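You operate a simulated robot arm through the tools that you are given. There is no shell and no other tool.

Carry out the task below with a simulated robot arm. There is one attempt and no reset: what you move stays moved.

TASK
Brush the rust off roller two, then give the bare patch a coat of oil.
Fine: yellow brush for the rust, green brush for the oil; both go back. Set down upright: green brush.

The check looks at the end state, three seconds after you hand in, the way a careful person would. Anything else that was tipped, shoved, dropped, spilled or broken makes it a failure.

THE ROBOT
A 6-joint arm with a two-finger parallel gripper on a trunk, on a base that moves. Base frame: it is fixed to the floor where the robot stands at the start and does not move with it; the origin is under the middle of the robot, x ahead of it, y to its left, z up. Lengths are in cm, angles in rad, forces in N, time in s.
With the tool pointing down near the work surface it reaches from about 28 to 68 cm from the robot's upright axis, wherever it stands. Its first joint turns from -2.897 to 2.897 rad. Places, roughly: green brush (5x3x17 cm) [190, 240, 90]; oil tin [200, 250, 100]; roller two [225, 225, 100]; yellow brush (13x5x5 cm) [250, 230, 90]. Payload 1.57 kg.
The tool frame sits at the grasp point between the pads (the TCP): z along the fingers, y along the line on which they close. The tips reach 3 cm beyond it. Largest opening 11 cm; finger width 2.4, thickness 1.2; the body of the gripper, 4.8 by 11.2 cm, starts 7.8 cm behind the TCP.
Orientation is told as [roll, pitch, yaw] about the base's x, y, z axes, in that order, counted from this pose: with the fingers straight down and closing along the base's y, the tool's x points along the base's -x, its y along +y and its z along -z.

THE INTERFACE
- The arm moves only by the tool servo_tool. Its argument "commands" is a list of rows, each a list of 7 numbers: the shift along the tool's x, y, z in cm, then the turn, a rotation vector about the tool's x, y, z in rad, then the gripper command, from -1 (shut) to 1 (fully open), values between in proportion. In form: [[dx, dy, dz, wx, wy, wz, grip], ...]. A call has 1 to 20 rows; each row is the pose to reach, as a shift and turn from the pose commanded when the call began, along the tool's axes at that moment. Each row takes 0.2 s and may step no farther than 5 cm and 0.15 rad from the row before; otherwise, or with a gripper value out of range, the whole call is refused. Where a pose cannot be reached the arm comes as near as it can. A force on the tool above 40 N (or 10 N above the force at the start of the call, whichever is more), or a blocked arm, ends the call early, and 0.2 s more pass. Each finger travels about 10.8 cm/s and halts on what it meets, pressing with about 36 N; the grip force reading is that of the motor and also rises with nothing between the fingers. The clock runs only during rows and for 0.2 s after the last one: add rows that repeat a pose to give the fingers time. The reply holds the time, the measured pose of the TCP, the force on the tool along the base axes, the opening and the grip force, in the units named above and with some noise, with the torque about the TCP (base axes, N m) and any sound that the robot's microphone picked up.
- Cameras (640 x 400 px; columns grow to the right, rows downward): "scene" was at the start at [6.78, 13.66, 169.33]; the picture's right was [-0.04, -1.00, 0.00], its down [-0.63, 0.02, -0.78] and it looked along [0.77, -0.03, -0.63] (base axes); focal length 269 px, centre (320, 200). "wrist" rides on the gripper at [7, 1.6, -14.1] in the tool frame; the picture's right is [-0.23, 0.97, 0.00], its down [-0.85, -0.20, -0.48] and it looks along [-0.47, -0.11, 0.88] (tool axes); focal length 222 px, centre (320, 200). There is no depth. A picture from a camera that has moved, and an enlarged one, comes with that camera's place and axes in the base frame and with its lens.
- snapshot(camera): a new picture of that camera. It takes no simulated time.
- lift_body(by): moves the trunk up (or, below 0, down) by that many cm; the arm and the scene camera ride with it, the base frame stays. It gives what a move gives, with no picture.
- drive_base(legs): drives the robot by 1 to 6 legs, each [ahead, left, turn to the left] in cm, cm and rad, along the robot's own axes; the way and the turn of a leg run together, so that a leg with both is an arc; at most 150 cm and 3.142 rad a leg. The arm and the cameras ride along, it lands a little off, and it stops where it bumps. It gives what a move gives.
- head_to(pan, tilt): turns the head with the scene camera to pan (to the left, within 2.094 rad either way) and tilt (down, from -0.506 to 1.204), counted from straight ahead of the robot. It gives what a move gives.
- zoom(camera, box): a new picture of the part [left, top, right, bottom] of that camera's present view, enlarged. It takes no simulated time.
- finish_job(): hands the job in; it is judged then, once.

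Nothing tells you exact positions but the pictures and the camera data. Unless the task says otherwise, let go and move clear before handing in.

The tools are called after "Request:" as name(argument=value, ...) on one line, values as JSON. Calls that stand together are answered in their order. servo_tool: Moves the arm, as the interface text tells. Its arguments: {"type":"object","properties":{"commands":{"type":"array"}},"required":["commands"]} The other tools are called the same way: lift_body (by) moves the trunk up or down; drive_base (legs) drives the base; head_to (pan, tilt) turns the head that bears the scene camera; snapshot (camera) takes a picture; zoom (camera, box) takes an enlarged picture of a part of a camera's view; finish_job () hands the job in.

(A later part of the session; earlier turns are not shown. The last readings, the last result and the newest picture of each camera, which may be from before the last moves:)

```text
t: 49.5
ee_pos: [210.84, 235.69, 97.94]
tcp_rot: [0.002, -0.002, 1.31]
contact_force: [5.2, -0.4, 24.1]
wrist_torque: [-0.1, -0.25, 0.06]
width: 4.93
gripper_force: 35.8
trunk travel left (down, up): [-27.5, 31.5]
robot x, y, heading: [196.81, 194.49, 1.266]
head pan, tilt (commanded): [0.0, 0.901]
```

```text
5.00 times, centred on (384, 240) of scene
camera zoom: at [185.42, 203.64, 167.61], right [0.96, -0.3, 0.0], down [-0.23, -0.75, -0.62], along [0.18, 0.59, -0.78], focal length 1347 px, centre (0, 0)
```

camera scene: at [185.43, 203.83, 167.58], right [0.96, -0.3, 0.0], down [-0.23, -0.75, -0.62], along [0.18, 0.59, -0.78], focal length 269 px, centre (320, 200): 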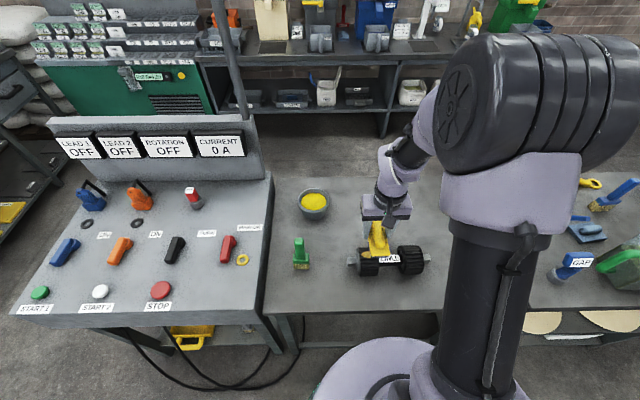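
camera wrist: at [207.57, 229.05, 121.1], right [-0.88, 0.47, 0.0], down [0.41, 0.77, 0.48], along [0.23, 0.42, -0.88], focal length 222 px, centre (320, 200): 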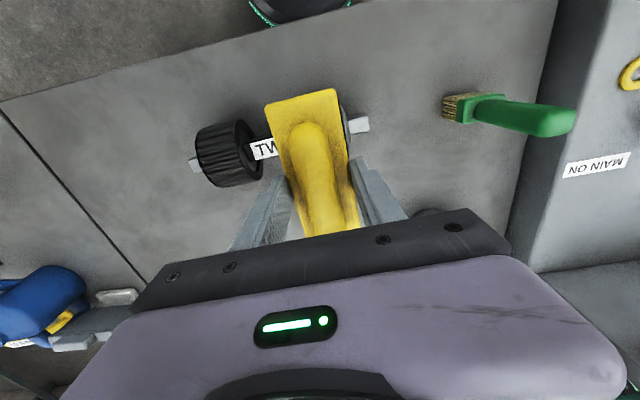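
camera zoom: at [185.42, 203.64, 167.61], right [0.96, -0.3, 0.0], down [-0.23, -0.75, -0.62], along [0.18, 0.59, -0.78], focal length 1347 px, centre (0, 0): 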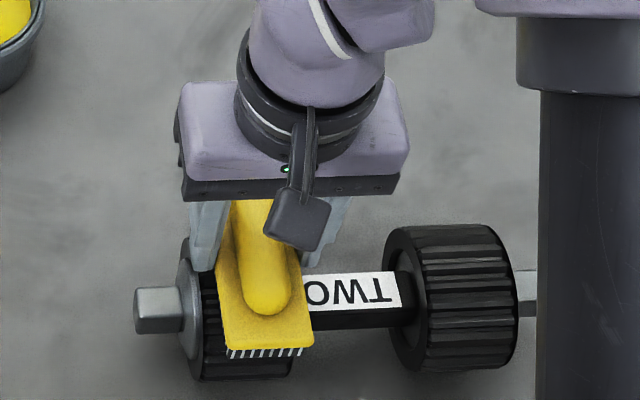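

The press rose to 24 N during the strokes; the roller looks essentially unmoved. I lift and shift the brush away from me so I can see the patch.

Request:
servo_tool(commands=[[0, 0, -2, 0, 0, 0, -1], [0, 0, -5, 0, 0, 0, -1], [-4, 0, -6, 0, 0, 0, -1], [-8, 0, -6, 0, 0, 0, -1], [-11, 0, -6, 0, 0, 0, -1], [-11, 0, -6, 0, 0, 0, -1]])

Request:
zoom(camera="scene", box=[320, 200, 448, 280])

Request:
zoom(camera="scene", box=[340, 230, 436, 290])

```text
t: 50.9
ee_pos: [213.65, 246.43, 104.06]
tcp_rot: [0.001, -0.001, 1.309]
contact_force: [-0.7, 0.2, -1.9]
wrist_torque: [0.0, -0.04, 0.04]
width: 4.93
gripper_force: 35.9
trunk travel left (down, up): [-27.5, 31.5]
robot x, y, heading: [196.7, 194.34, 1.269]
head pan, tilt (commanded): [0.0, 0.901]
```

```text
5.00 times, centred on (384, 240) of scene
camera zoom: at [185.35, 203.79, 167.58], right [0.96, -0.3, 0.0], down [-0.23, -0.75, -0.62], along [0.18, 0.59, -0.78], focal length 1347 px, centre (0, 0)
```

zoom: 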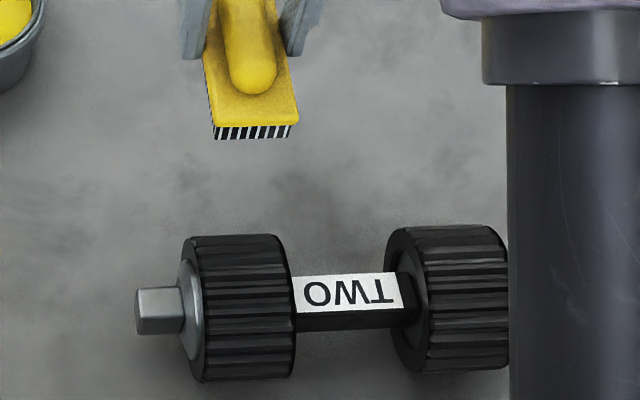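

```text
6.67 times, centred on (388, 260) of scene
camera zoom: at [185.35, 203.79, 167.58], right [0.96, -0.3, 0.0], down [-0.23, -0.75, -0.62], along [0.18, 0.59, -0.78], focal length 1796 px, centre (-133, -200)
```

zoom: 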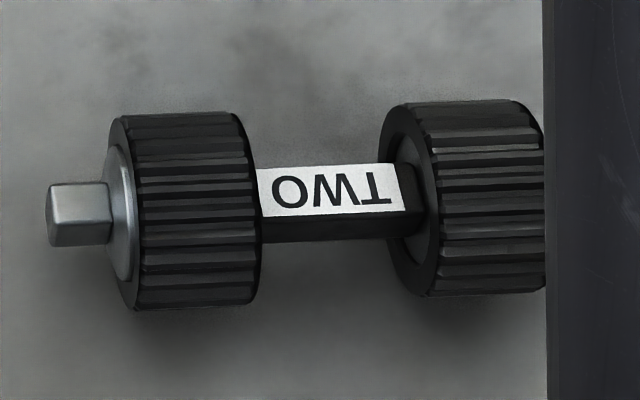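

The rust is gone: the drum shows bare black metal and the roller hasn't shifted. I now carry the yellow brush back to where it lay, (245.5, 230.65), heading 1.249.

Request:
servo_tool(commands=[[0, 0, -3, 0, 0, 0, -1], [0.8, -3.9, -4, 0, 0, 0.01, -1], [1.6, -7.8, -4, 0, 0, 0.02, -1], [2.4, -11.7, -4, 0, 0, 0.03, -1], [3.1, -15.6, -4, 0, 0, 0.04, -1], [3.9, -19.5, -4, 0, 0, 0.05, -1], [4.7, -23.4, -4, 0, 0, 0.06, -1], [5.5, -27.3, -4, 0, 0, 0.06, -1], [6.3, -31.2, -4, 0, 0, 0.06, -1], [7.0, -34.85, -4, 0, 0, 0.06, -1], [7.0, -34.85, -4, 0, 0, 0.06, -1], [7.0, -34.85, -4, 0, 0, 0.06, -1]])

Request:
snapshot(camera="scene")

```text
t: 53.5
ee_pos: [245.61, 230.64, 107.96]
tcp_rot: [0.002, 0.001, 1.25]
contact_force: [-0.1, 0.1, -1.1]
wrist_torque: [0.05, 0.02, 0.04]
width: 4.93
gripper_force: 36.2
trunk travel left (down, up): [-27.5, 31.5]
robot x, y, heading: [196.64, 194.43, 1.278]
head pan, tilt (commanded): [0.0, 0.901]
```

```text
taken
camera scene: at [185.41, 203.83, 167.58], right [0.96, -0.3, 0.0], down [-0.23, -0.75, -0.62], along [0.18, 0.59, -0.78], focal length 269 px, centre (320, 200)
```

scene: 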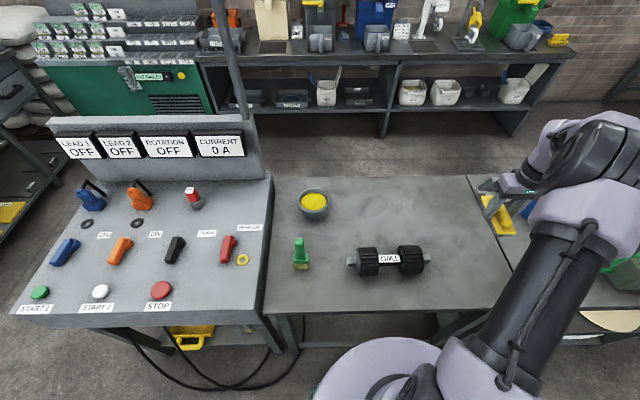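

I'm above the yellow brush's spot. I lower it to just above the table.

Request:
servo_tool(commands=[[0, 0, 4, 0, 0, 0, -1], [0, 0, 8, 0, 0, 0, -1], [0, 0, 12, 0, 0, 0, -1], [0, 0, 15.5, 0, 0, 0, -1], [0, 0, 17.5, 0, 0, 0, -1], [0, 0, 18.3, 0, 0, 0, -1], [0, 0, 18.5, 0, 0, 0, -1], [0, 0, 18.5, 0, 0, 0, -1]])

```text
t: 55.3
ee_pos: [245.44, 230.75, 89.39]
tcp_rot: [-0.001, -0.001, 1.25]
contact_force: [0.1, -0.3, -1.4]
wrist_torque: [-0.04, 0.03, 0.01]
width: 4.94
gripper_force: 36.0
trunk travel left (down, up): [-27.5, 31.5]
robot x, y, heading: [197.0, 194.2, 1.271]
head pan, tilt (commanded): [0.0, 0.901]
```

Request:
servo_tool(commands=[[0, 0, 0.15, 0, 0, 0, -1], [0, 0, 0.25, 0, 0, 0, -1], [0, 0, 0.25, 0, 0, 0, -1]])

```text
t: 56.1
ee_pos: [245.48, 230.56, 89.12]
tcp_rot: [0.001, -0.001, 1.249]
contact_force: [-0.3, 0.2, -1.8]
wrist_torque: [0.0, 0.01, -0.01]
width: 4.93
gripper_force: 36.1
trunk travel left (down, up): [-27.5, 31.5]
robot x, y, heading: [196.75, 194.37, 1.273]
head pan, tilt (commanded): [0.0, 0.901]
```

Request:
servo_tool(commands=[[0, 0, 0.1, 0, 0, 0, -1], [0, 0, 0.1, 0, 0, 0, -1]])

```text
t: 56.7
ee_pos: [245.4, 230.65, 88.97]
tcp_rot: [-0.001, 0.0, 1.25]
contact_force: [-0.3, 0.0, -2.1]
wrist_torque: [-0.03, 0.0, 0.0]
width: 4.93
gripper_force: 35.8
trunk travel left (down, up): [-27.5, 31.5]
robot x, y, heading: [196.86, 194.29, 1.268]
head pan, tilt (commanded): [0.0, 0.901]
```

Request:
servo_tool(commands=[[0, 0, 0.1, 0, 0, 0, -1], [0, 0, 0.1, 0, 0, 0, -1]])

```text
t: 57.3
ee_pos: [245.44, 230.65, 88.99]
tcp_rot: [0.001, -0.001, 1.249]
contact_force: [-0.5, 0.8, 3.8]
wrist_torque: [0.39, -0.07, 0.0]
width: 4.91
gripper_force: 36.2
trunk travel left (down, up): [-27.5, 31.5]
robot x, y, heading: [196.65, 194.4, 1.273]
head pan, tilt (commanded): [0.0, 0.901]
```

The bristles touch the table now. I open the fingers and rise clear.

Request:
servo_tool(commands=[[0, 0, 0, 0, 0, 0, -0.5], [0, 0, 0, 0, 0, 0, 0], [0, 0, 0, 0, 0, 0, 0.3], [0, 0, 0, 0, 0, 0, 0.3], [0, 0, -2, 0, 0, 0, 0.3], [0, 0, -5, 0, 0, 0, 0.3], [0, 0, -9, 0, 0, 0, 0.5], [0, 0, -13, 0, 0, 0, 0.5], [0, 0, -17, 0, 0, 0, 0.5], [0, 0, -20, 0, 0, 0, 0.5], [0, 0, -20, 0, 0, 0, 0.5]])

Request:
snapshot(camera="wrist")

Request:
zoom(camera="scene", box=[428, 220, 508, 270])

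```text
t: 59.7
ee_pos: [245.45, 230.61, 108.93]
tcp_rot: [0.002, -0.001, 1.249]
contact_force: [-0.3, -0.3, 0.7]
wrist_torque: [-0.01, -0.02, -0.02]
width: 8.25
gripper_force: 0.1
trunk travel left (down, up): [-27.5, 31.5]
robot x, y, heading: [196.53, 194.55, 1.268]
head pan, tilt (commanded): [0.0, 0.901]
```

```text
taken
camera wrist: at [241.7, 224.48, 122.91], right [-0.85, 0.52, 0.0], down [0.46, 0.75, 0.48], along [0.25, 0.41, -0.88], focal length 222 px, centre (320, 200)
```

wrist: 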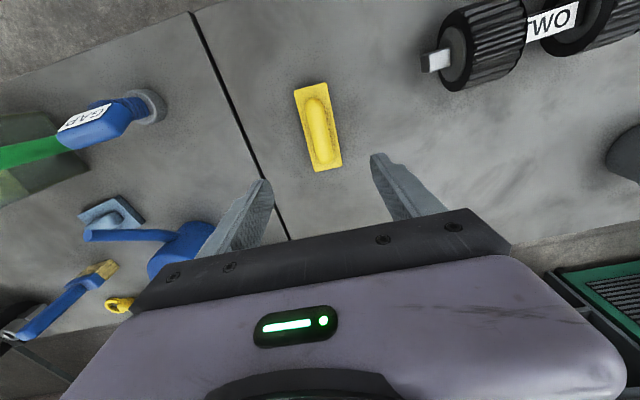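

```text
8.00 times, centred on (468, 245) of scene
camera zoom: at [185.37, 203.84, 167.57], right [0.96, -0.3, 0.0], down [-0.23, -0.75, -0.62], along [0.18, 0.59, -0.78], focal length 2156 px, centre (-864, -160)
```

zoom: 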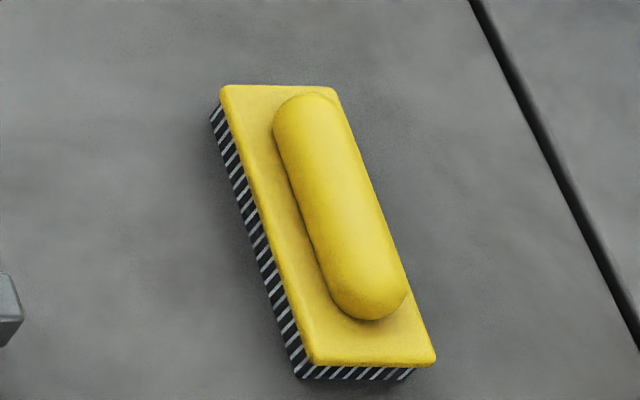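

The yellow brush is back exactly where it lay, bristles down. Next I raise the open gripper and swing left to just short of the green brush, which stands at about (191, 242) with its top near z ≈ 101.

Request:
servo_tool(commands=[[0.4, 0, -3, 0, 0, 0, 0.5], [1.2, 4.0, -5, 0, 0, 0, 0.5], [2.0, 8.5, -6, 0, 0, 0, 0.5], [2.9, 13.0, -6, 0, 0, 0, 0.5], [3.8, 17.5, -6, 0, 0, 0, 0.5], [4.7, 22.0, -6, 0, 0, 0, 0.5], [5.6, 26.5, -6, 0, 0, 0, 0.5], [6.5, 31.0, -6, 0, 0, 0, 0.5], [7.4, 35.5, -6, 0, 0, 0, 0.5], [8.3, 40.0, -6, 0, 0, 0, 0.5], [9.2, 44.5, -6, 0, 0, 0, 0.5], [10.1, 49.0, -6, 0, 0, 0, 0.5], [11.0, 53.5, -6, 0, 0, -0.02, 0.5], [11.1, 55.3, -6, 0, 0, -0.02, 0.5], [11.1, 55.3, -6, 0, 0, -0.02, 0.5]])

Request:
snapshot(camera="wrist")

Request:
snapshot(camera="scene")

```text
t: 62.9
ee_pos: [189.41, 237.42, 115.1]
tcp_rot: [0.0, -0.002, 1.269]
contact_force: [-0.5, 1.7, 0.7]
wrist_torque: [0.01, 0.02, 0.0]
width: 8.27
gripper_force: 0.0
trunk travel left (down, up): [-27.5, 31.5]
robot x, y, heading: [196.93, 194.44, 1.271]
head pan, tilt (commanded): [0.0, 0.901]
```

```text
taken
camera wrist: at [185.76, 231.17, 129.07], right [-0.86, 0.51, 0.0], down [0.44, 0.76, 0.48], along [0.24, 0.41, -0.88], focal length 222 px, centre (320, 200)
```

wrist: 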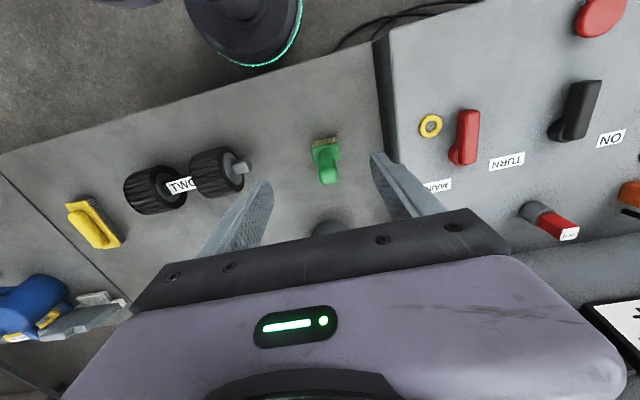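

```text
taken
camera scene: at [185.36, 203.82, 167.58], right [0.96, -0.3, 0.0], down [-0.23, -0.75, -0.62], along [0.18, 0.59, -0.78], focal length 269 px, centre (320, 200)
```

scene: 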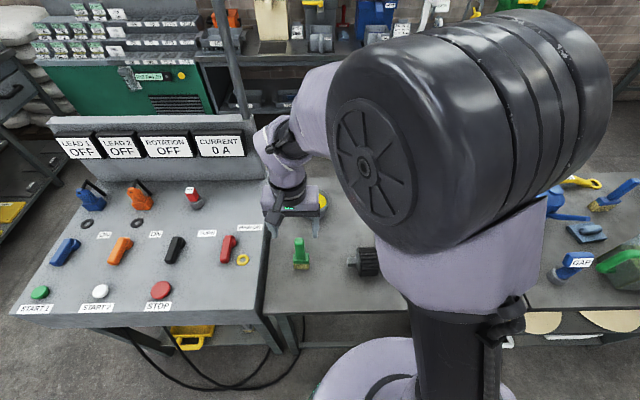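

The gripper is just short of the green brush. I nudge the base 4 cm closer so the oil bowl is comfortably within reach, then re-measure the brush.

Request:
drive_base(legs=[[4, 0, 0]])

Request:
snapshot(camera="wrist")

Request:
zoom(camera="wrist", box=[256, 90, 384, 220])

Request:
zoom(camera="scene", box=[240, 180, 384, 280])

```text
t: 63.8
ee_pos: [190.7, 241.36, 114.98]
tcp_rot: [0.001, 0.0, 1.268]
contact_force: [0.5, -0.1, -0.6]
wrist_torque: [-0.04, 0.02, -0.02]
width: 8.26
gripper_force: 0.1
trunk travel left (down, up): [-27.5, 31.5]
robot x, y, heading: [197.97, 198.01, 1.273]
head pan, tilt (commanded): [0.0, 0.901]
```

```text
taken
camera wrist: at [187.04, 235.12, 129.02], right [-0.86, 0.51, 0.0], down [0.45, 0.76, 0.48], along [0.24, 0.41, -0.88], focal length 222 px, centre (320, 200)
```

wrist: 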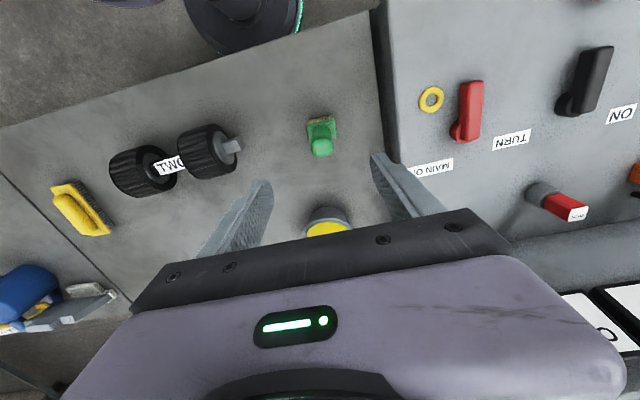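

```text
3.08 times, centred on (320, 155) of wrist
camera zoom: at [187.04, 235.12, 129.02], right [-0.86, 0.51, 0.0], down [0.45, 0.76, 0.48], along [0.24, 0.41, -0.88], focal length 684 px, centre (320, 338)
```

zoom: 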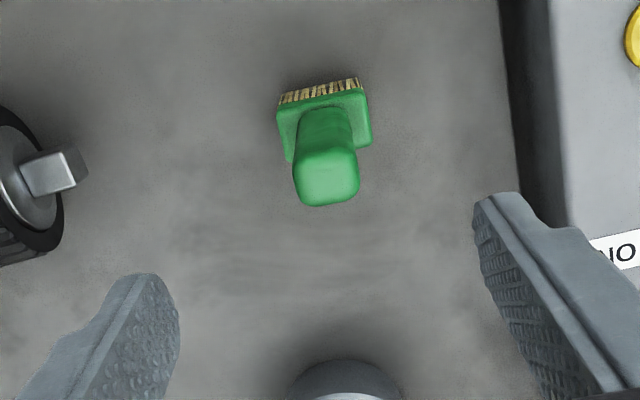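

```text
4.00 times, centred on (312, 230) of scene
camera zoom: at [186.6, 207.82, 167.57], right [0.95, -0.3, 0.0], down [-0.23, -0.75, -0.62], along [0.18, 0.59, -0.78], focal length 1078 px, centre (352, 80)
```

zoom: 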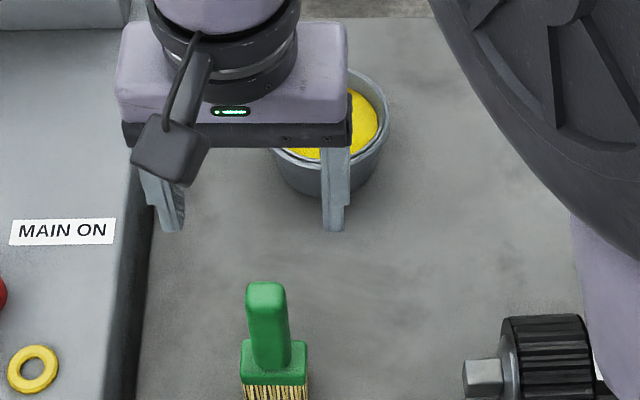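

The green brush is square to the gripper, its handle about 0.7 cm farther out than the TCP. I centre on it and lower with the fingers open to just over its top.

Request:
servo_tool(commands=[[-0.7, 0.1, 3, 0, 0, 0, 0.5], [-0.7, 0.1, 7, 0, 0, 0, 0.5], [-0.7, 0.1, 10, 0, 0, 0, 0.5], [-0.7, 0.1, 10, 0, 0, 0, 0.5]])

Request:
snapshot(camera="wrist")

Request:
zoom(camera="scene", box=[240, 200, 368, 280])

```text
t: 64.8
ee_pos: [190.82, 241.8, 105.08]
tcp_rot: [-0.001, -0.001, 1.269]
contact_force: [0.2, 0.2, 0.4]
wrist_torque: [0.01, 0.04, 0.01]
width: 8.24
gripper_force: 0.0
trunk travel left (down, up): [-27.5, 31.5]
robot x, y, heading: [198.17, 198.29, 1.27]
head pan, tilt (commanded): [0.0, 0.901]
```

```text
taken
camera wrist: at [187.09, 235.52, 119.13], right [-0.86, 0.51, 0.0], down [0.44, 0.76, 0.48], along [0.24, 0.41, -0.88], focal length 222 px, centre (320, 200)
```

wrist: 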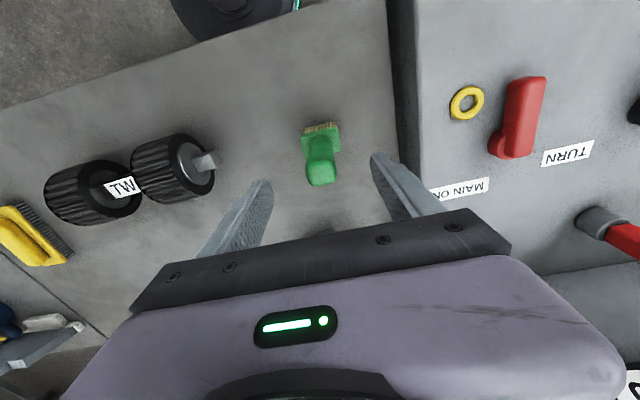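

```text
5.00 times, centred on (304, 240) of scene
camera zoom: at [186.54, 207.55, 167.58], right [0.95, -0.3, 0.0], down [-0.23, -0.75, -0.62], along [0.18, 0.59, -0.78], focal length 1347 px, centre (400, 0)
```

zoom: 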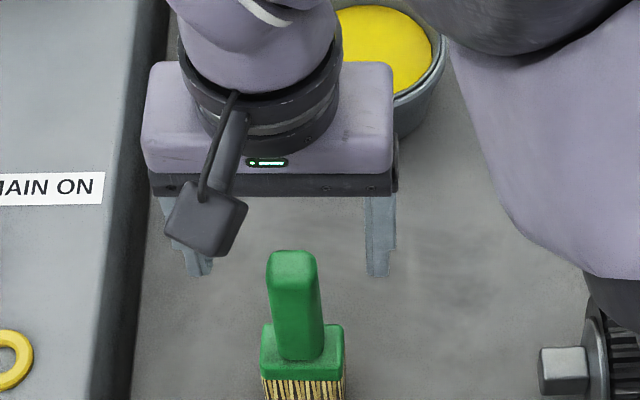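

The fingertips straddle the handle's top well. I lower 9 cm further and close on the handle.

Request:
servo_tool(commands=[[0, 0, 3, 0, 0, 0, 0.5], [0, 0, 6, 0, 0, 0, 0.5], [0, 0, 8.5, 0, 0, 0, 0.5], [0, 0, 9.0, 0, 0, 0, 0.5], [0, 0, 9.0, 0, 0, 0, 0], [0, 0, 9.0, 0, 0, 0, -0.3], [0, 0, 9.0, 0, 0, 0, -0.5], [0, 0, 9.0, 0, 0, 0, -0.8], [0, 0, 9.0, 0, 0, 0, -1], [0, 0, 9.0, 0, 0, 0, -1], [0, 0, 9.0, 0, 0, 0, -1]])

Request:
snapshot(camera="wrist")

Request:
zoom(camera="scene", box=[240, 210, 368, 290])

```text
t: 67.2
ee_pos: [190.82, 241.9, 95.98]
tcp_rot: [0.0, 0.001, 1.269]
contact_force: [-0.2, 0.4, -0.3]
wrist_torque: [0.03, -0.04, 0.02]
width: 2.79
gripper_force: 36.0
trunk travel left (down, up): [-27.5, 31.5]
robot x, y, heading: [198.32, 198.04, 1.271]
head pan, tilt (commanded): [0.0, 0.901]
```

```text
taken
camera wrist: at [187.1, 235.6, 110.0], right [-0.86, 0.51, 0.0], down [0.45, 0.76, 0.48], along [0.24, 0.41, -0.88], focal length 222 px, centre (320, 200)
```

wrist: 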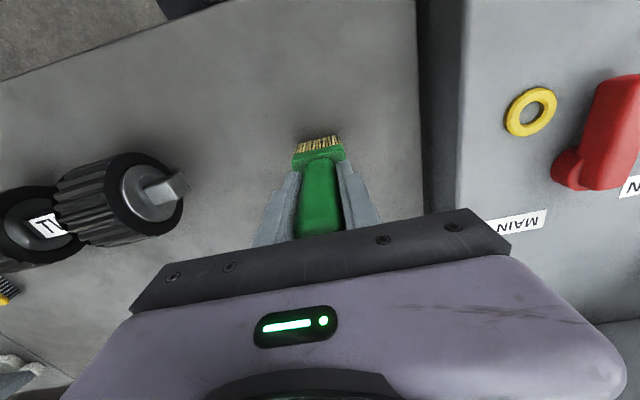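

```text
5.00 times, centred on (304, 250) of scene
camera zoom: at [186.53, 207.6, 167.58], right [0.95, -0.3, 0.0], down [-0.23, -0.75, -0.62], along [0.18, 0.59, -0.78], focal length 1347 px, centre (400, -50)
```

zoom: 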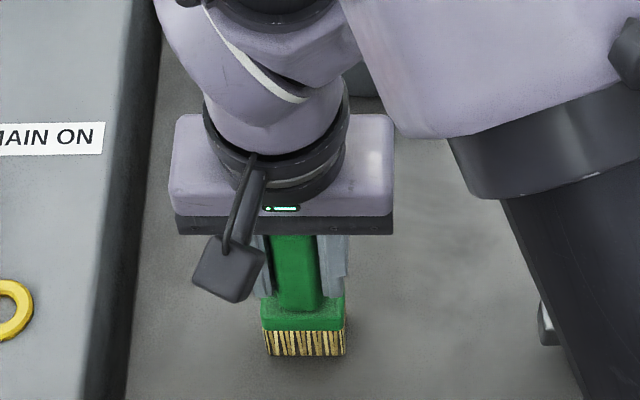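

The green brush is gripped (width 2.8) at TCP (190.8, 241.9, 96.0). I lift it straight up, then look for the oil bowl's exact place.

Request:
servo_tool(commands=[[0, 0, -1, 0, 0, 0, -1], [0, 0, -4, 0, 0, 0, -1], [0, 0, -8, 0, 0, 0, -1], [0, 0, -12, 0, 0, 0, -1], [0, 0, -16, 0, 0, 0, -1], [0, 0, -18, 0, 0, 0, -1], [0, 0, -18, 0, 0, 0, -1]])

Request:
snapshot(camera="wrist")

Request:
snapshot(camera="scene")

```text
t: 68.8
ee_pos: [190.66, 242.03, 113.9]
tcp_rot: [0.001, 0.001, 1.268]
contact_force: [0.5, -0.7, -1.9]
wrist_torque: [-0.02, -0.01, 0.03]
width: 2.77
gripper_force: 35.9
trunk travel left (down, up): [-27.5, 31.5]
robot x, y, heading: [198.0, 198.15, 1.268]
head pan, tilt (commanded): [0.0, 0.901]
```

```text
taken
camera wrist: at [187.01, 235.72, 127.96], right [-0.86, 0.51, 0.0], down [0.45, 0.76, 0.48], along [0.24, 0.41, -0.88], focal length 222 px, centre (320, 200)
```

wrist: 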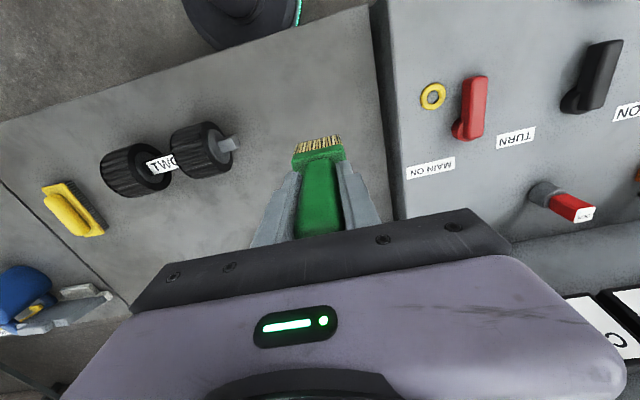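

```text
taken
camera scene: at [186.53, 207.63, 167.57], right [0.95, -0.3, 0.0], down [-0.23, -0.75, -0.62], along [0.18, 0.59, -0.78], focal length 269 px, centre (320, 200)
```

scene: 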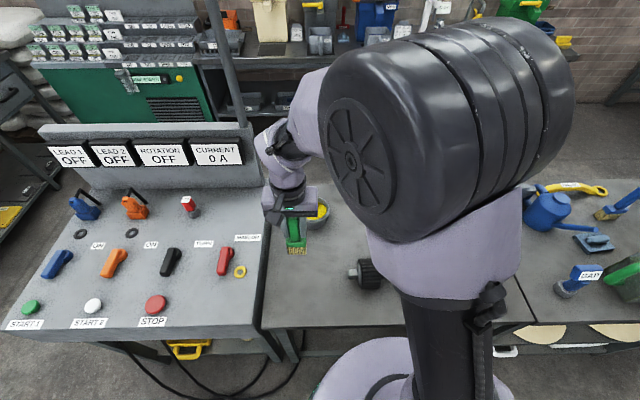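

From earlier views the bowl's rim centre works out at about (201, 262), rim z ≈ 92, oil surface near z ≈ 90. I carry the brush over it at a safe height and check.

Request:
servo_tool(commands=[[-4.4, -0.8, 0, 0, 0, 0, -1], [-8.8, -1.6, 0, 0, 0, 0, -1], [-13.2, -2.4, 0, 0, 0, 0, -1], [-17.6, -3.2, 0, 0, 0, 0, -1], [-21.0, -3.9, 0, 0, 0, 0, -1], [-21.0, -3.9, 0, 0, 0, 0, -1]])

Request:
snapshot(camera="wrist")

Request:
zoom(camera="scene", box=[240, 150, 368, 230])

```text
t: 70.2
ee_pos: [200.83, 260.88, 113.79]
tcp_rot: [-0.001, 0.001, 1.268]
contact_force: [-0.5, 0.0, -1.6]
wrist_torque: [0.05, 0.03, -0.02]
width: 2.78
gripper_force: 35.5
trunk travel left (down, up): [-27.5, 31.5]
robot x, y, heading: [197.78, 198.06, 1.272]
head pan, tilt (commanded): [0.0, 0.901]
```

```text
taken
camera wrist: at [197.17, 254.54, 127.83], right [-0.86, 0.51, 0.0], down [0.45, 0.76, 0.48], along [0.24, 0.41, -0.88], focal length 222 px, centre (320, 200)
```

wrist: 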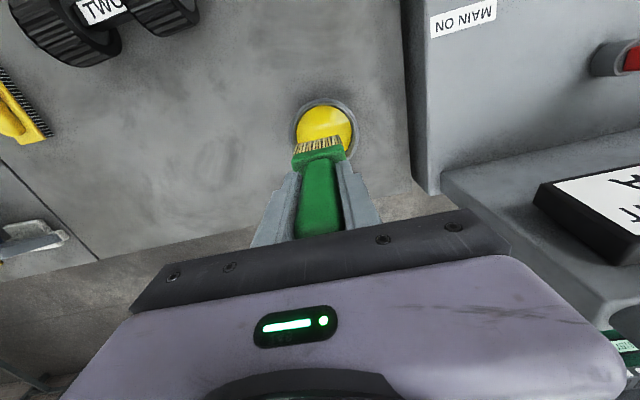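

```text
5.00 times, centred on (304, 190) of scene
camera zoom: at [186.51, 207.56, 167.58], right [0.95, -0.3, 0.0], down [-0.23, -0.75, -0.62], along [0.18, 0.59, -0.78], focal length 1347 px, centre (400, 250)
```

zoom: 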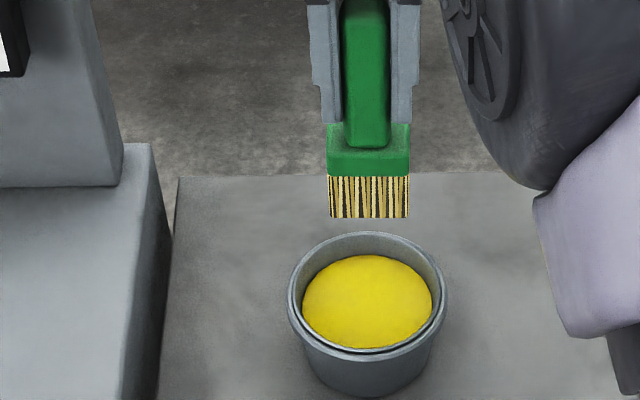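

The bristles hang almost over the bowl's middle; the bowl centre is about 1 cm farther out. I correct that and lower to just above the oil.

Request:
servo_tool(commands=[[-1.0, 0.3, 2, 0, 0, 0, -1], [-1.0, 0.3, 5, 0, 0, 0, -1], [-1.0, 0.3, 8, 0, 0, 0, -1], [-1.0, 0.3, 10, 0, 0, 0, -1], [-1.0, 0.3, 10, 0, 0, 0, -1]])

Request:
zoom(camera="scene", box=[240, 150, 368, 230])

Request:
zoom(camera="wrist", box=[240, 80, 400, 180])

```text
t: 71.4
ee_pos: [200.75, 261.87, 103.75]
tcp_rot: [0.0, 0.002, 1.269]
contact_force: [-0.8, -0.1, -2.1]
wrist_torque: [0.03, 0.04, 0.01]
width: 2.77
gripper_force: 36.0
trunk travel left (down, up): [-27.5, 31.5]
robot x, y, heading: [198.27, 198.24, 1.27]
head pan, tilt (commanded): [0.0, 0.901]
```

```text
5.00 times, centred on (304, 190) of scene
camera zoom: at [186.53, 207.62, 167.58], right [0.95, -0.3, 0.0], down [-0.23, -0.75, -0.62], along [0.18, 0.59, -0.78], focal length 1347 px, centre (400, 250)
```

zoom: 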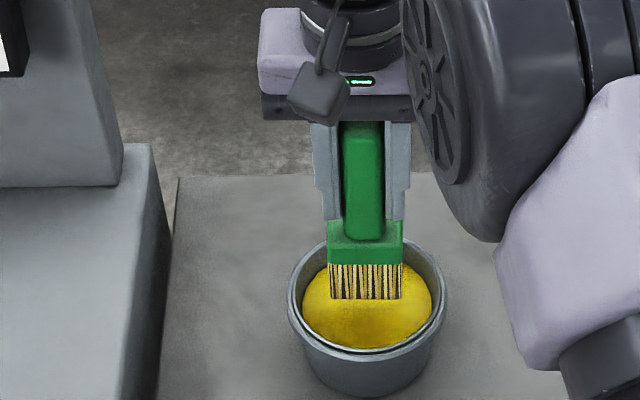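

```text
4.00 times, centred on (320, 130) of wrist
camera zoom: at [197.09, 255.64, 117.85], right [-0.86, 0.51, 0.0], down [0.45, 0.76, 0.48], along [0.24, 0.41, -0.88], focal length 888 px, centre (320, 480)
```

zoom: 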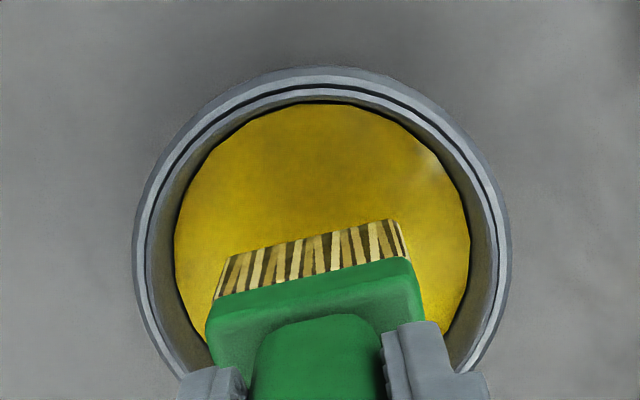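

The bristles are centred within the rim and just above the oil. I dip them about 1.5 cm into the oil, hold briefly, and look.

Request:
servo_tool(commands=[[0, 0, 1, 0, 0, 0, -1], [0, 0, 2, 0, 0, 0, -1], [0, 0, 3, 0, 0, 0, -1], [0, 0, 3, 0, 0, 0, -1], [0, 0, 3, 0, 0, 0, -1]])

Request:
zoom(camera="scene", box=[240, 150, 368, 230])

Request:
zoom(camera="wrist", box=[240, 80, 400, 180])

```text
t: 72.6
ee_pos: [200.65, 262.01, 100.81]
tcp_rot: [0.0, 0.0, 1.27]
contact_force: [0.5, -0.6, -2.5]
wrist_torque: [-0.03, 0.01, -0.01]
width: 2.76
gripper_force: 35.7
trunk travel left (down, up): [-27.5, 31.5]
robot x, y, heading: [198.07, 197.89, 1.267]
head pan, tilt (commanded): [0.0, 0.901]
```

```text
5.00 times, centred on (304, 190) of scene
camera zoom: at [186.54, 207.64, 167.57], right [0.95, -0.3, 0.0], down [-0.23, -0.75, -0.62], along [0.18, 0.59, -0.78], focal length 1347 px, centre (400, 250)
```

zoom: 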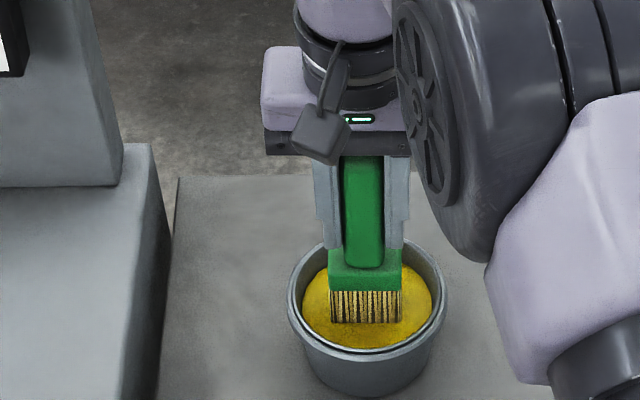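

```text
4.00 times, centred on (320, 130) of wrist
camera zoom: at [197.03, 255.68, 114.86], right [-0.86, 0.51, 0.0], down [0.45, 0.76, 0.48], along [0.24, 0.41, -0.88], focal length 888 px, centre (320, 480)
```

zoom: 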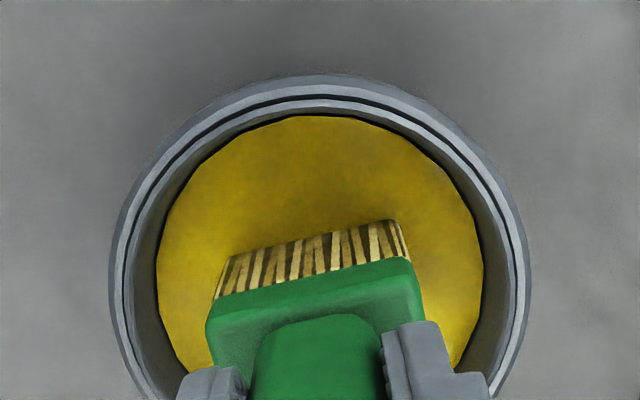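

The full bristle length still shows, so the oil surface is lower than I thought. I continue down in small steps.

Request:
servo_tool(commands=[[0, 0, 0.5, 0, 0, 0, -1], [0, 0, 1.0, 0, 0, 0, -1], [0, 0, 1.0, 0, 0, 0, -1]])

Request:
zoom(camera="scene", box=[272, 180, 352, 230])

Request:
zoom(camera="wrist", box=[240, 80, 400, 180])

```text
t: 73.4
ee_pos: [200.71, 261.99, 99.98]
tcp_rot: [-0.001, 0.0, 1.268]
contact_force: [-0.2, 0.0, -2.8]
wrist_torque: [-0.02, 0.01, -0.01]
width: 2.76
gripper_force: 36.0
trunk travel left (down, up): [-27.5, 31.5]
robot x, y, heading: [198.3, 198.25, 1.265]
head pan, tilt (commanded): [0.0, 0.901]
```

```text
8.00 times, centred on (312, 205) of scene
camera zoom: at [186.54, 207.63, 167.58], right [0.95, -0.3, 0.0], down [-0.23, -0.75, -0.62], along [0.18, 0.59, -0.78], focal length 2156 px, centre (384, 160)
```

zoom: 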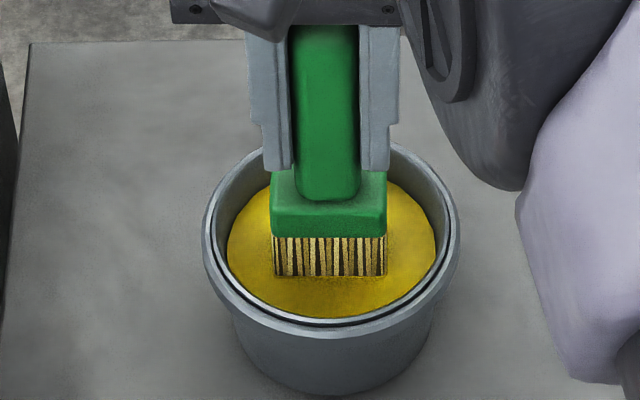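

```text
4.00 times, centred on (320, 130) of wrist
camera zoom: at [197.05, 255.69, 113.98], right [-0.86, 0.51, 0.0], down [0.45, 0.76, 0.48], along [0.24, 0.41, -0.88], focal length 888 px, centre (320, 480)
```

zoom: 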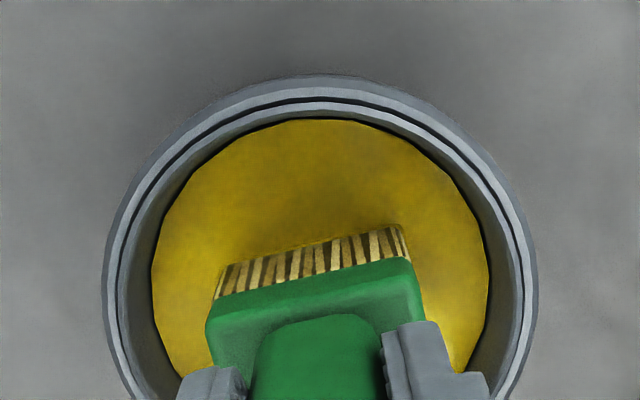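

Now the bristle tips are in the oil. I go 0.8 cm deeper for a good load, hold, then rise slowly.

Request:
servo_tool(commands=[[0, 0, 0.4, 0, 0, 0, -1], [0, 0, 0.8, 0, 0, 0, -1], [0, 0, 0.8, 0, 0, 0, -1], [0, 0, 0.8, 0, 0, 0, -1], [0, 0, 0.8, 0, 0, 0, -1]])

Request:
zoom(camera="scene", box=[272, 180, 352, 230])

```text
t: 74.6
ee_pos: [200.65, 261.99, 99.15]
tcp_rot: [-0.001, 0.001, 1.268]
contact_force: [0.0, -0.1, -3.0]
wrist_torque: [0.01, 0.0, 0.03]
width: 2.77
gripper_force: 36.3
trunk travel left (down, up): [-27.5, 31.5]
robot x, y, heading: [197.99, 198.45, 1.268]
head pan, tilt (commanded): [0.0, 0.901]
```

```text
8.00 times, centred on (312, 205) of scene
camera zoom: at [186.54, 207.63, 167.58], right [0.95, -0.3, 0.0], down [-0.23, -0.75, -0.62], along [0.18, 0.59, -0.78], focal length 2156 px, centre (384, 160)
```

zoom: 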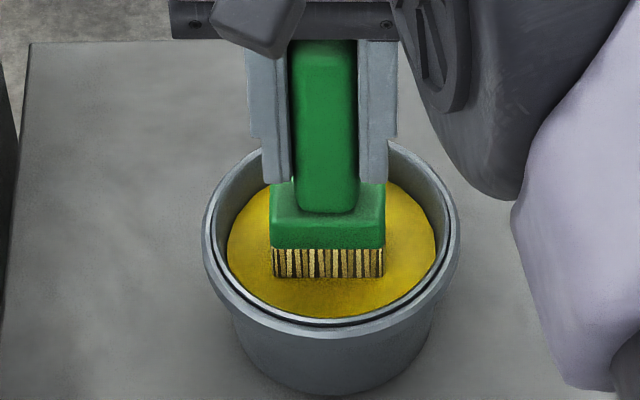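

The bristles are about half submerged. I rise slowly and pause over the bowl so any excess drips back in.

Request:
servo_tool(commands=[[0, 0, -0.8, 0, 0, 0, -1], [0, 0, -1.6, 0, 0, 0, -1], [0, 0, -2.4, 0, 0, 0, -1], [0, 0, -3.2, 0, 0, 0, -1], [0, 0, -3.2, 0, 0, 0, -1], [0, 0, -3.2, 0, 0, 0, -1], [0, 0, -3.2, 0, 0, 0, -1], [0, 0, -3.2, 0, 0, 0, -1], [0, 0, -3.2, 0, 0, 0, -1], [0, 0, -3.2, 0, 0, 0, -1], [0, 0, -3.2, 0, 0, 0, -1], [0, 0, -3.2, 0, 0, 0, -1]])

Request:
zoom(camera="scene", box=[272, 170, 352, 220])

```text
t: 77.2
ee_pos: [200.69, 261.91, 102.41]
tcp_rot: [-0.001, 0.0, 1.269]
contact_force: [0.0, 0.0, -3.0]
wrist_torque: [-0.03, 0.02, -0.04]
width: 2.79
gripper_force: 36.1
trunk travel left (down, up): [-27.5, 31.5]
robot x, y, heading: [198.23, 198.51, 1.268]
head pan, tilt (commanded): [0.0, 0.901]
```

```text
8.00 times, centred on (312, 195) of scene
camera zoom: at [186.54, 207.63, 167.58], right [0.95, -0.3, 0.0], down [-0.23, -0.75, -0.62], along [0.18, 0.59, -0.78], focal length 2156 px, centre (384, 240)
```

zoom: 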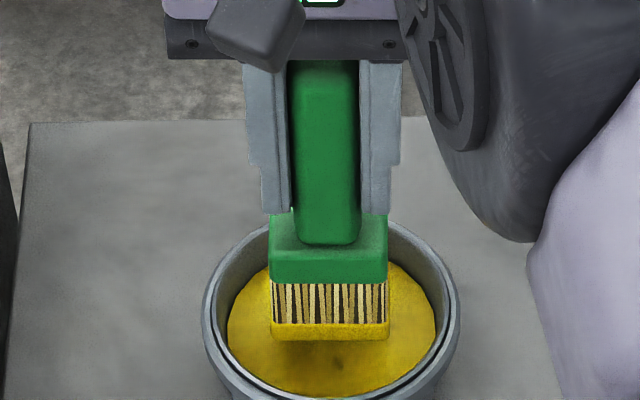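

The bristle ends carry an oil coat and nothing drips. I lift clear of the rim and carry it to above the bare patch.

Request:
servo_tool(commands=[[0, 0, -4, 0, 0, 0, -1], [0, 0, -8, 0, 0, 0, -1], [0, 0, -10, 0, 0, 0, -1], [3.2, -2.5, -10, 0, 0, -0.01, -1], [6.4, -5.0, -10, 0, 0, -0.01, -1], [9.6, -7.5, -10, 0, 0, -0.02, -1], [12.8, -10.0, -10, 0, 0, -0.03, -1], [16.0, -12.5, -10, 0, 0, -0.04, -1], [19.2, -15.0, -10, 0, 0, -0.04, -1], [22.1, -17.5, -10, 0, 0, -0.04, -1], [22.1, -17.5, -10, 0, 0, -0.04, -1]])

Request:
snapshot(camera="scene")

Request:
snapshot(camera="wrist")

Request:
zoom(camera="scene", box=[320, 210, 448, 290])

```text
t: 79.6
ee_pos: [211.08, 235.58, 112.42]
tcp_rot: [0.0, 0.0, 1.308]
contact_force: [0.4, -0.8, -1.8]
wrist_torque: [-0.01, -0.02, 0.03]
width: 2.76
gripper_force: 36.3
trunk travel left (down, up): [-27.5, 31.5]
robot x, y, heading: [197.85, 198.01, 1.269]
head pan, tilt (commanded): [0.0, 0.901]
```

```text
taken
camera scene: at [186.52, 207.69, 167.57], right [0.95, -0.3, 0.0], down [-0.23, -0.75, -0.62], along [0.18, 0.59, -0.78], focal length 269 px, centre (320, 200)
```

scene: 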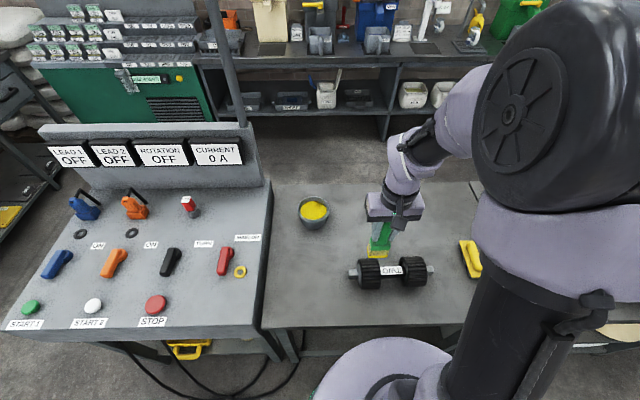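

```text
taken
camera wrist: at [207.66, 229.15, 126.47], right [-0.88, 0.47, 0.0], down [0.41, 0.77, 0.48], along [0.23, 0.42, -0.88], focal length 222 px, centre (320, 200)
```

wrist: 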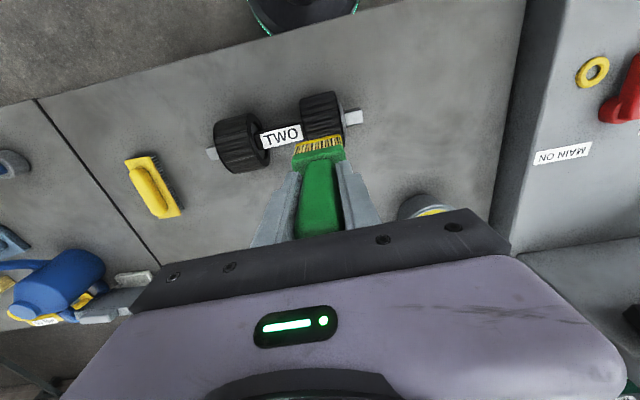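

```text
5.00 times, centred on (384, 250) of scene
camera zoom: at [186.52, 207.69, 167.57], right [0.95, -0.3, 0.0], down [-0.23, -0.75, -0.62], along [0.18, 0.59, -0.78], focal length 1347 px, centre (0, -50)
```

zoom: 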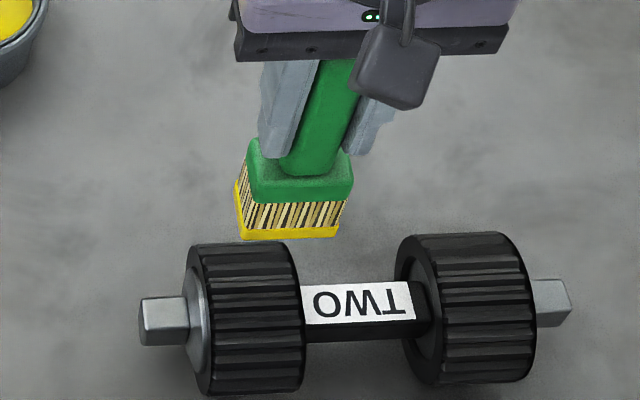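

The oiled bristles hang over the left drum where the rust was. I lower to just above contact.

Request:
servo_tool(commands=[[0, 0.2, 2.5, 0, 0, 0, -1], [0, 0.2, 5, 0, 0, 0, -1], [0, 0.2, 6.5, 0, 0, 0, -1], [0, 0.2, 6.8, 0, 0, 0, -1], [0, 0.2, 6.8, 0, 0, 0, -1]])

Request:
zoom(camera="scene", box=[320, 210, 448, 290])

```text
t: 80.8
ee_pos: [210.7, 235.67, 105.61]
tcp_rot: [0.002, 0.001, 1.309]
contact_force: [0.1, 0.1, -3.1]
wrist_torque: [0.0, -0.02, 0.03]
width: 2.79
gripper_force: 35.5
trunk travel left (down, up): [-27.5, 31.5]
robot x, y, heading: [197.64, 198.08, 1.267]
head pan, tilt (commanded): [0.0, 0.901]
```

```text
5.00 times, centred on (384, 250) of scene
camera zoom: at [186.54, 207.63, 167.58], right [0.95, -0.3, 0.0], down [-0.23, -0.75, -0.62], along [0.18, 0.59, -0.78], focal length 1347 px, centre (0, -50)
```

zoom: 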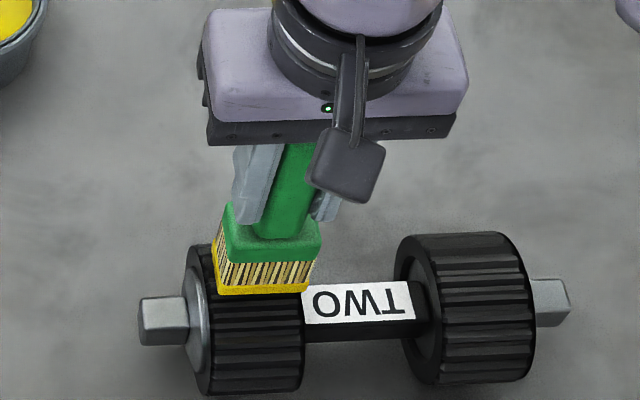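

The bristles sit just above the drum's top over the former patch. I lower gently to light contact.

Request:
servo_tool(commands=[[0, 0, 0.2, 0, 0, 0, -1], [0, 0, 0.4, 0, 0, 0, -1], [0, 0, 0.4, 0, 0, 0, -1]])

```text
t: 81.6
ee_pos: [210.7, 235.62, 105.19]
tcp_rot: [0.001, 0.001, 1.309]
contact_force: [-0.5, -0.2, -3.1]
wrist_torque: [-0.03, 0.03, 0.02]
width: 2.76
gripper_force: 36.1
trunk travel left (down, up): [-27.5, 31.5]
robot x, y, heading: [197.69, 198.12, 1.271]
head pan, tilt (commanded): [0.0, 0.901]
```

Request:
servo_tool(commands=[[0, 0, 0.15, 0, 0, 0, -1], [0, 0, 0.25, 0, 0, 0, -1], [0, 0, 0.25, 0, 0, 0, -1]])

```text
t: 82.4
ee_pos: [210.79, 235.7, 104.98]
tcp_rot: [0.0, -0.002, 1.306]
contact_force: [-0.3, 1.0, 0.7]
wrist_torque: [0.07, -0.11, 0.02]
width: 2.79
gripper_force: 35.7
trunk travel left (down, up): [-27.5, 31.5]
robot x, y, heading: [198.27, 197.7, 1.267]
head pan, tilt (commanded): [0.0, 0.901]
```

About 4 N of contact. I brush the oil on with gentle strokes along the roller's axis.

Request:
servo_tool(commands=[[0, 0.6, 0.04, 0, 0, 0, -1], [0, 1.3, 0.04, 0, 0, 0, -1], [0, 1.8, 0.04, 0, 0, 0, -1], [0, 1.0, 0.04, 0, 0, 0, -1], [0, 0.2, 0.04, 0, 0, 0, -1], [0, -0.6, 0.04, 0, 0, 0, -1], [0, -1.4, 0.04, 0, 0, 0, -1], [0, -1.8, 0.04, 0, 0, 0, -1], [0, -1.0, 0.04, 0, 0, 0, -1], [0, -0.2, 0.04, 0, 0, 0, -1], [0, 0.6, 0.04, 0, 0, 0, -1], [0, 1.3, 0.04, 0, 0, 0, -1], [0, 1.8, 0.04, 0, 0, 0, -1], [0, 1.0, 0.04, 0, 0, 0, -1], [0, 0.2, 0.04, 0, 0, 0, -1], [0, -0.6, 0.04, 0, 0, 0, -1], [0, -1.4, 0.04, 0, 0, 0, -1], [0, -1.8, 0.04, 0, 0, 0, -1], [0, -0.9, 0.04, 0, 0, 0, -1], [0, 0, 0.04, 0, 0, 0, -1]])

Request:
zoom(camera="scene", box=[320, 210, 448, 290])

```text
t: 86.6
ee_pos: [210.7, 235.43, 104.93]
tcp_rot: [0.001, -0.002, 1.309]
contact_force: [3.8, -0.6, 19.3]
wrist_torque: [0.03, -0.51, 0.03]
width: 2.8
gripper_force: 36.4
trunk travel left (down, up): [-27.5, 31.5]
robot x, y, heading: [198.16, 198.03, 1.268]
head pan, tilt (commanded): [0.0, 0.901]
```

```text
5.00 times, centred on (384, 250) of scene
camera zoom: at [186.6, 207.45, 167.59], right [0.95, -0.3, 0.0], down [-0.23, -0.75, -0.62], along [0.18, 0.59, -0.78], focal length 1347 px, centre (0, -50)
```

zoom: 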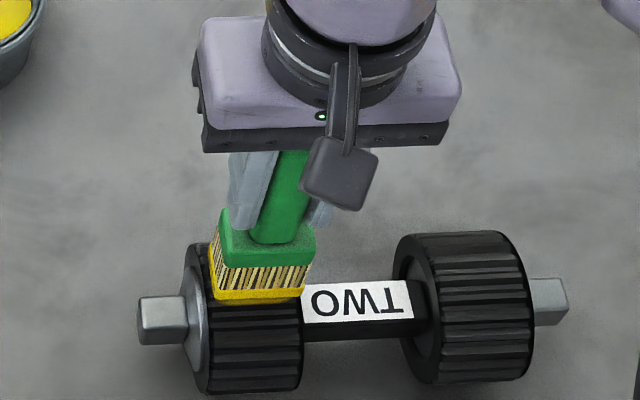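

The roller hasn't moved. I lift and shift the brush back to inspect the coat.

Request:
servo_tool(commands=[[0, 0, -1, 0, 0, 0, -1], [0, 0, -4, 0, 0, 0, -1], [-3, 0, -6, 0, 0, 0, -1], [-7, 0, -6, 0, 0, 0, -1], [-10, 0, -6, 0, 0, 0, -1], [-10, 0, -6, 0, 0, 0, -1]])

Request:
zoom(camera="scene", box=[320, 210, 448, 290])

Request:
zoom(camera="scene", box=[344, 250, 392, 280])

```text
t: 88.0
ee_pos: [213.33, 245.37, 110.82]
tcp_rot: [-0.001, 0.001, 1.31]
contact_force: [0.3, 0.3, -2.2]
wrist_torque: [-0.04, 0.03, -0.03]
width: 2.79
gripper_force: 36.9
trunk travel left (down, up): [-27.5, 31.5]
robot x, y, heading: [197.89, 198.17, 1.268]
head pan, tilt (commanded): [0.0, 0.901]
```

```text
5.00 times, centred on (384, 250) of scene
camera zoom: at [186.53, 207.58, 167.58], right [0.95, -0.3, 0.0], down [-0.23, -0.75, -0.62], along [0.18, 0.59, -0.78], focal length 1347 px, centre (0, -50)
```

zoom: 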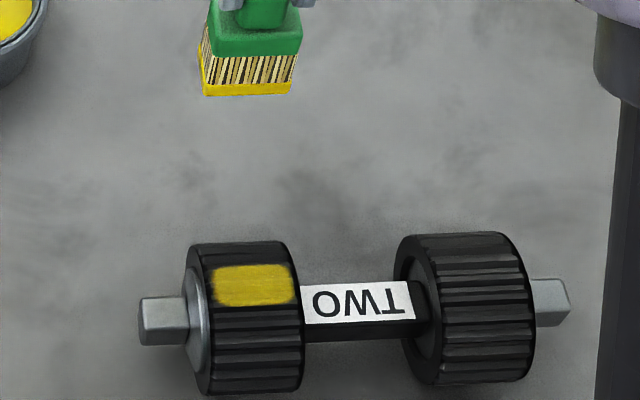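

```text
13.33 times, centred on (368, 265) of scene
camera zoom: at [186.53, 207.58, 167.58], right [0.95, -0.3, 0.0], down [-0.23, -0.75, -0.62], along [0.18, 0.59, -0.78], focal length 3592 px, centre (-320, -667)
```

zoom: 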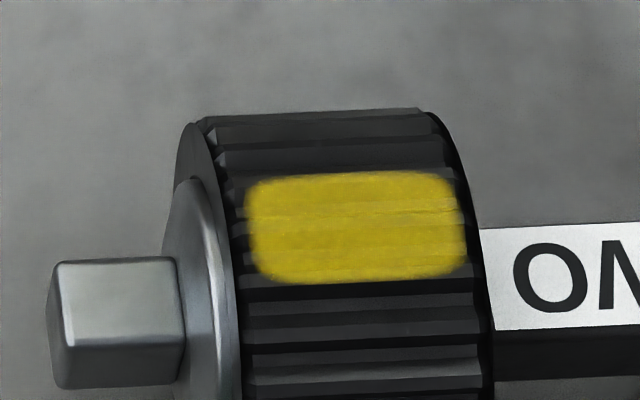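

The coat is even and covers the former rust area, though its far edge is tight. The brush still carries oil, so I make one more light pass shifted 0.6 cm farther out for a margin.

Request:
servo_tool(commands=[[4.7, 0, 0, 0, 0, 0, -1], [9.4, 0, 0, 0, 0, 0, -1], [9.4, 0, 2.5, 0, 0, 0, -1], [9.4, 0, 5.0, 0, 0, 0, -1], [9.4, 0, 5.6, 0, 0, 0, -1], [9.4, 0, 5.8, 0, 0, 0, -1], [9.4, 0, 5.8, 0, 0, 0, -1]])

```text
t: 89.6
ee_pos: [210.85, 236.06, 105.05]
tcp_rot: [0.0, -0.001, 1.309]
contact_force: [0.6, 0.8, -2.7]
wrist_torque: [0.0, -0.02, 0.0]
width: 2.75
gripper_force: 35.6
trunk travel left (down, up): [-27.5, 31.5]
robot x, y, heading: [198.01, 198.35, 1.268]
head pan, tilt (commanded): [0.0, 0.901]
```

Request:
servo_tool(commands=[[0, 0, 0.1, 0, 0, 0, -1], [0, 0, 0.1, 0, 0, 0, -1]])

```text
t: 90.2
ee_pos: [210.69, 236.29, 105.03]
tcp_rot: [0.0, 0.001, 1.308]
contact_force: [0.0, 0.3, -2.0]
wrist_torque: [-0.01, -0.02, 0.02]
width: 2.76
gripper_force: 35.6
trunk travel left (down, up): [-27.5, 31.5]
robot x, y, heading: [197.71, 198.22, 1.263]
head pan, tilt (commanded): [0.0, 0.901]
```

Request:
servo_tool(commands=[[0, 0, 0.1, 0, 0, 0, -1], [0, 0, 0.1, 0, 0, 0, -1]])

```text
t: 90.8
ee_pos: [210.84, 236.17, 104.92]
tcp_rot: [-0.002, -0.002, 1.31]
contact_force: [-0.8, 0.8, 1.0]
wrist_torque: [0.0, -0.01, -0.02]
width: 2.75
gripper_force: 36.0
trunk travel left (down, up): [-27.5, 31.5]
robot x, y, heading: [198.07, 198.11, 1.268]
head pan, tilt (commanded): [0.0, 0.901]
```

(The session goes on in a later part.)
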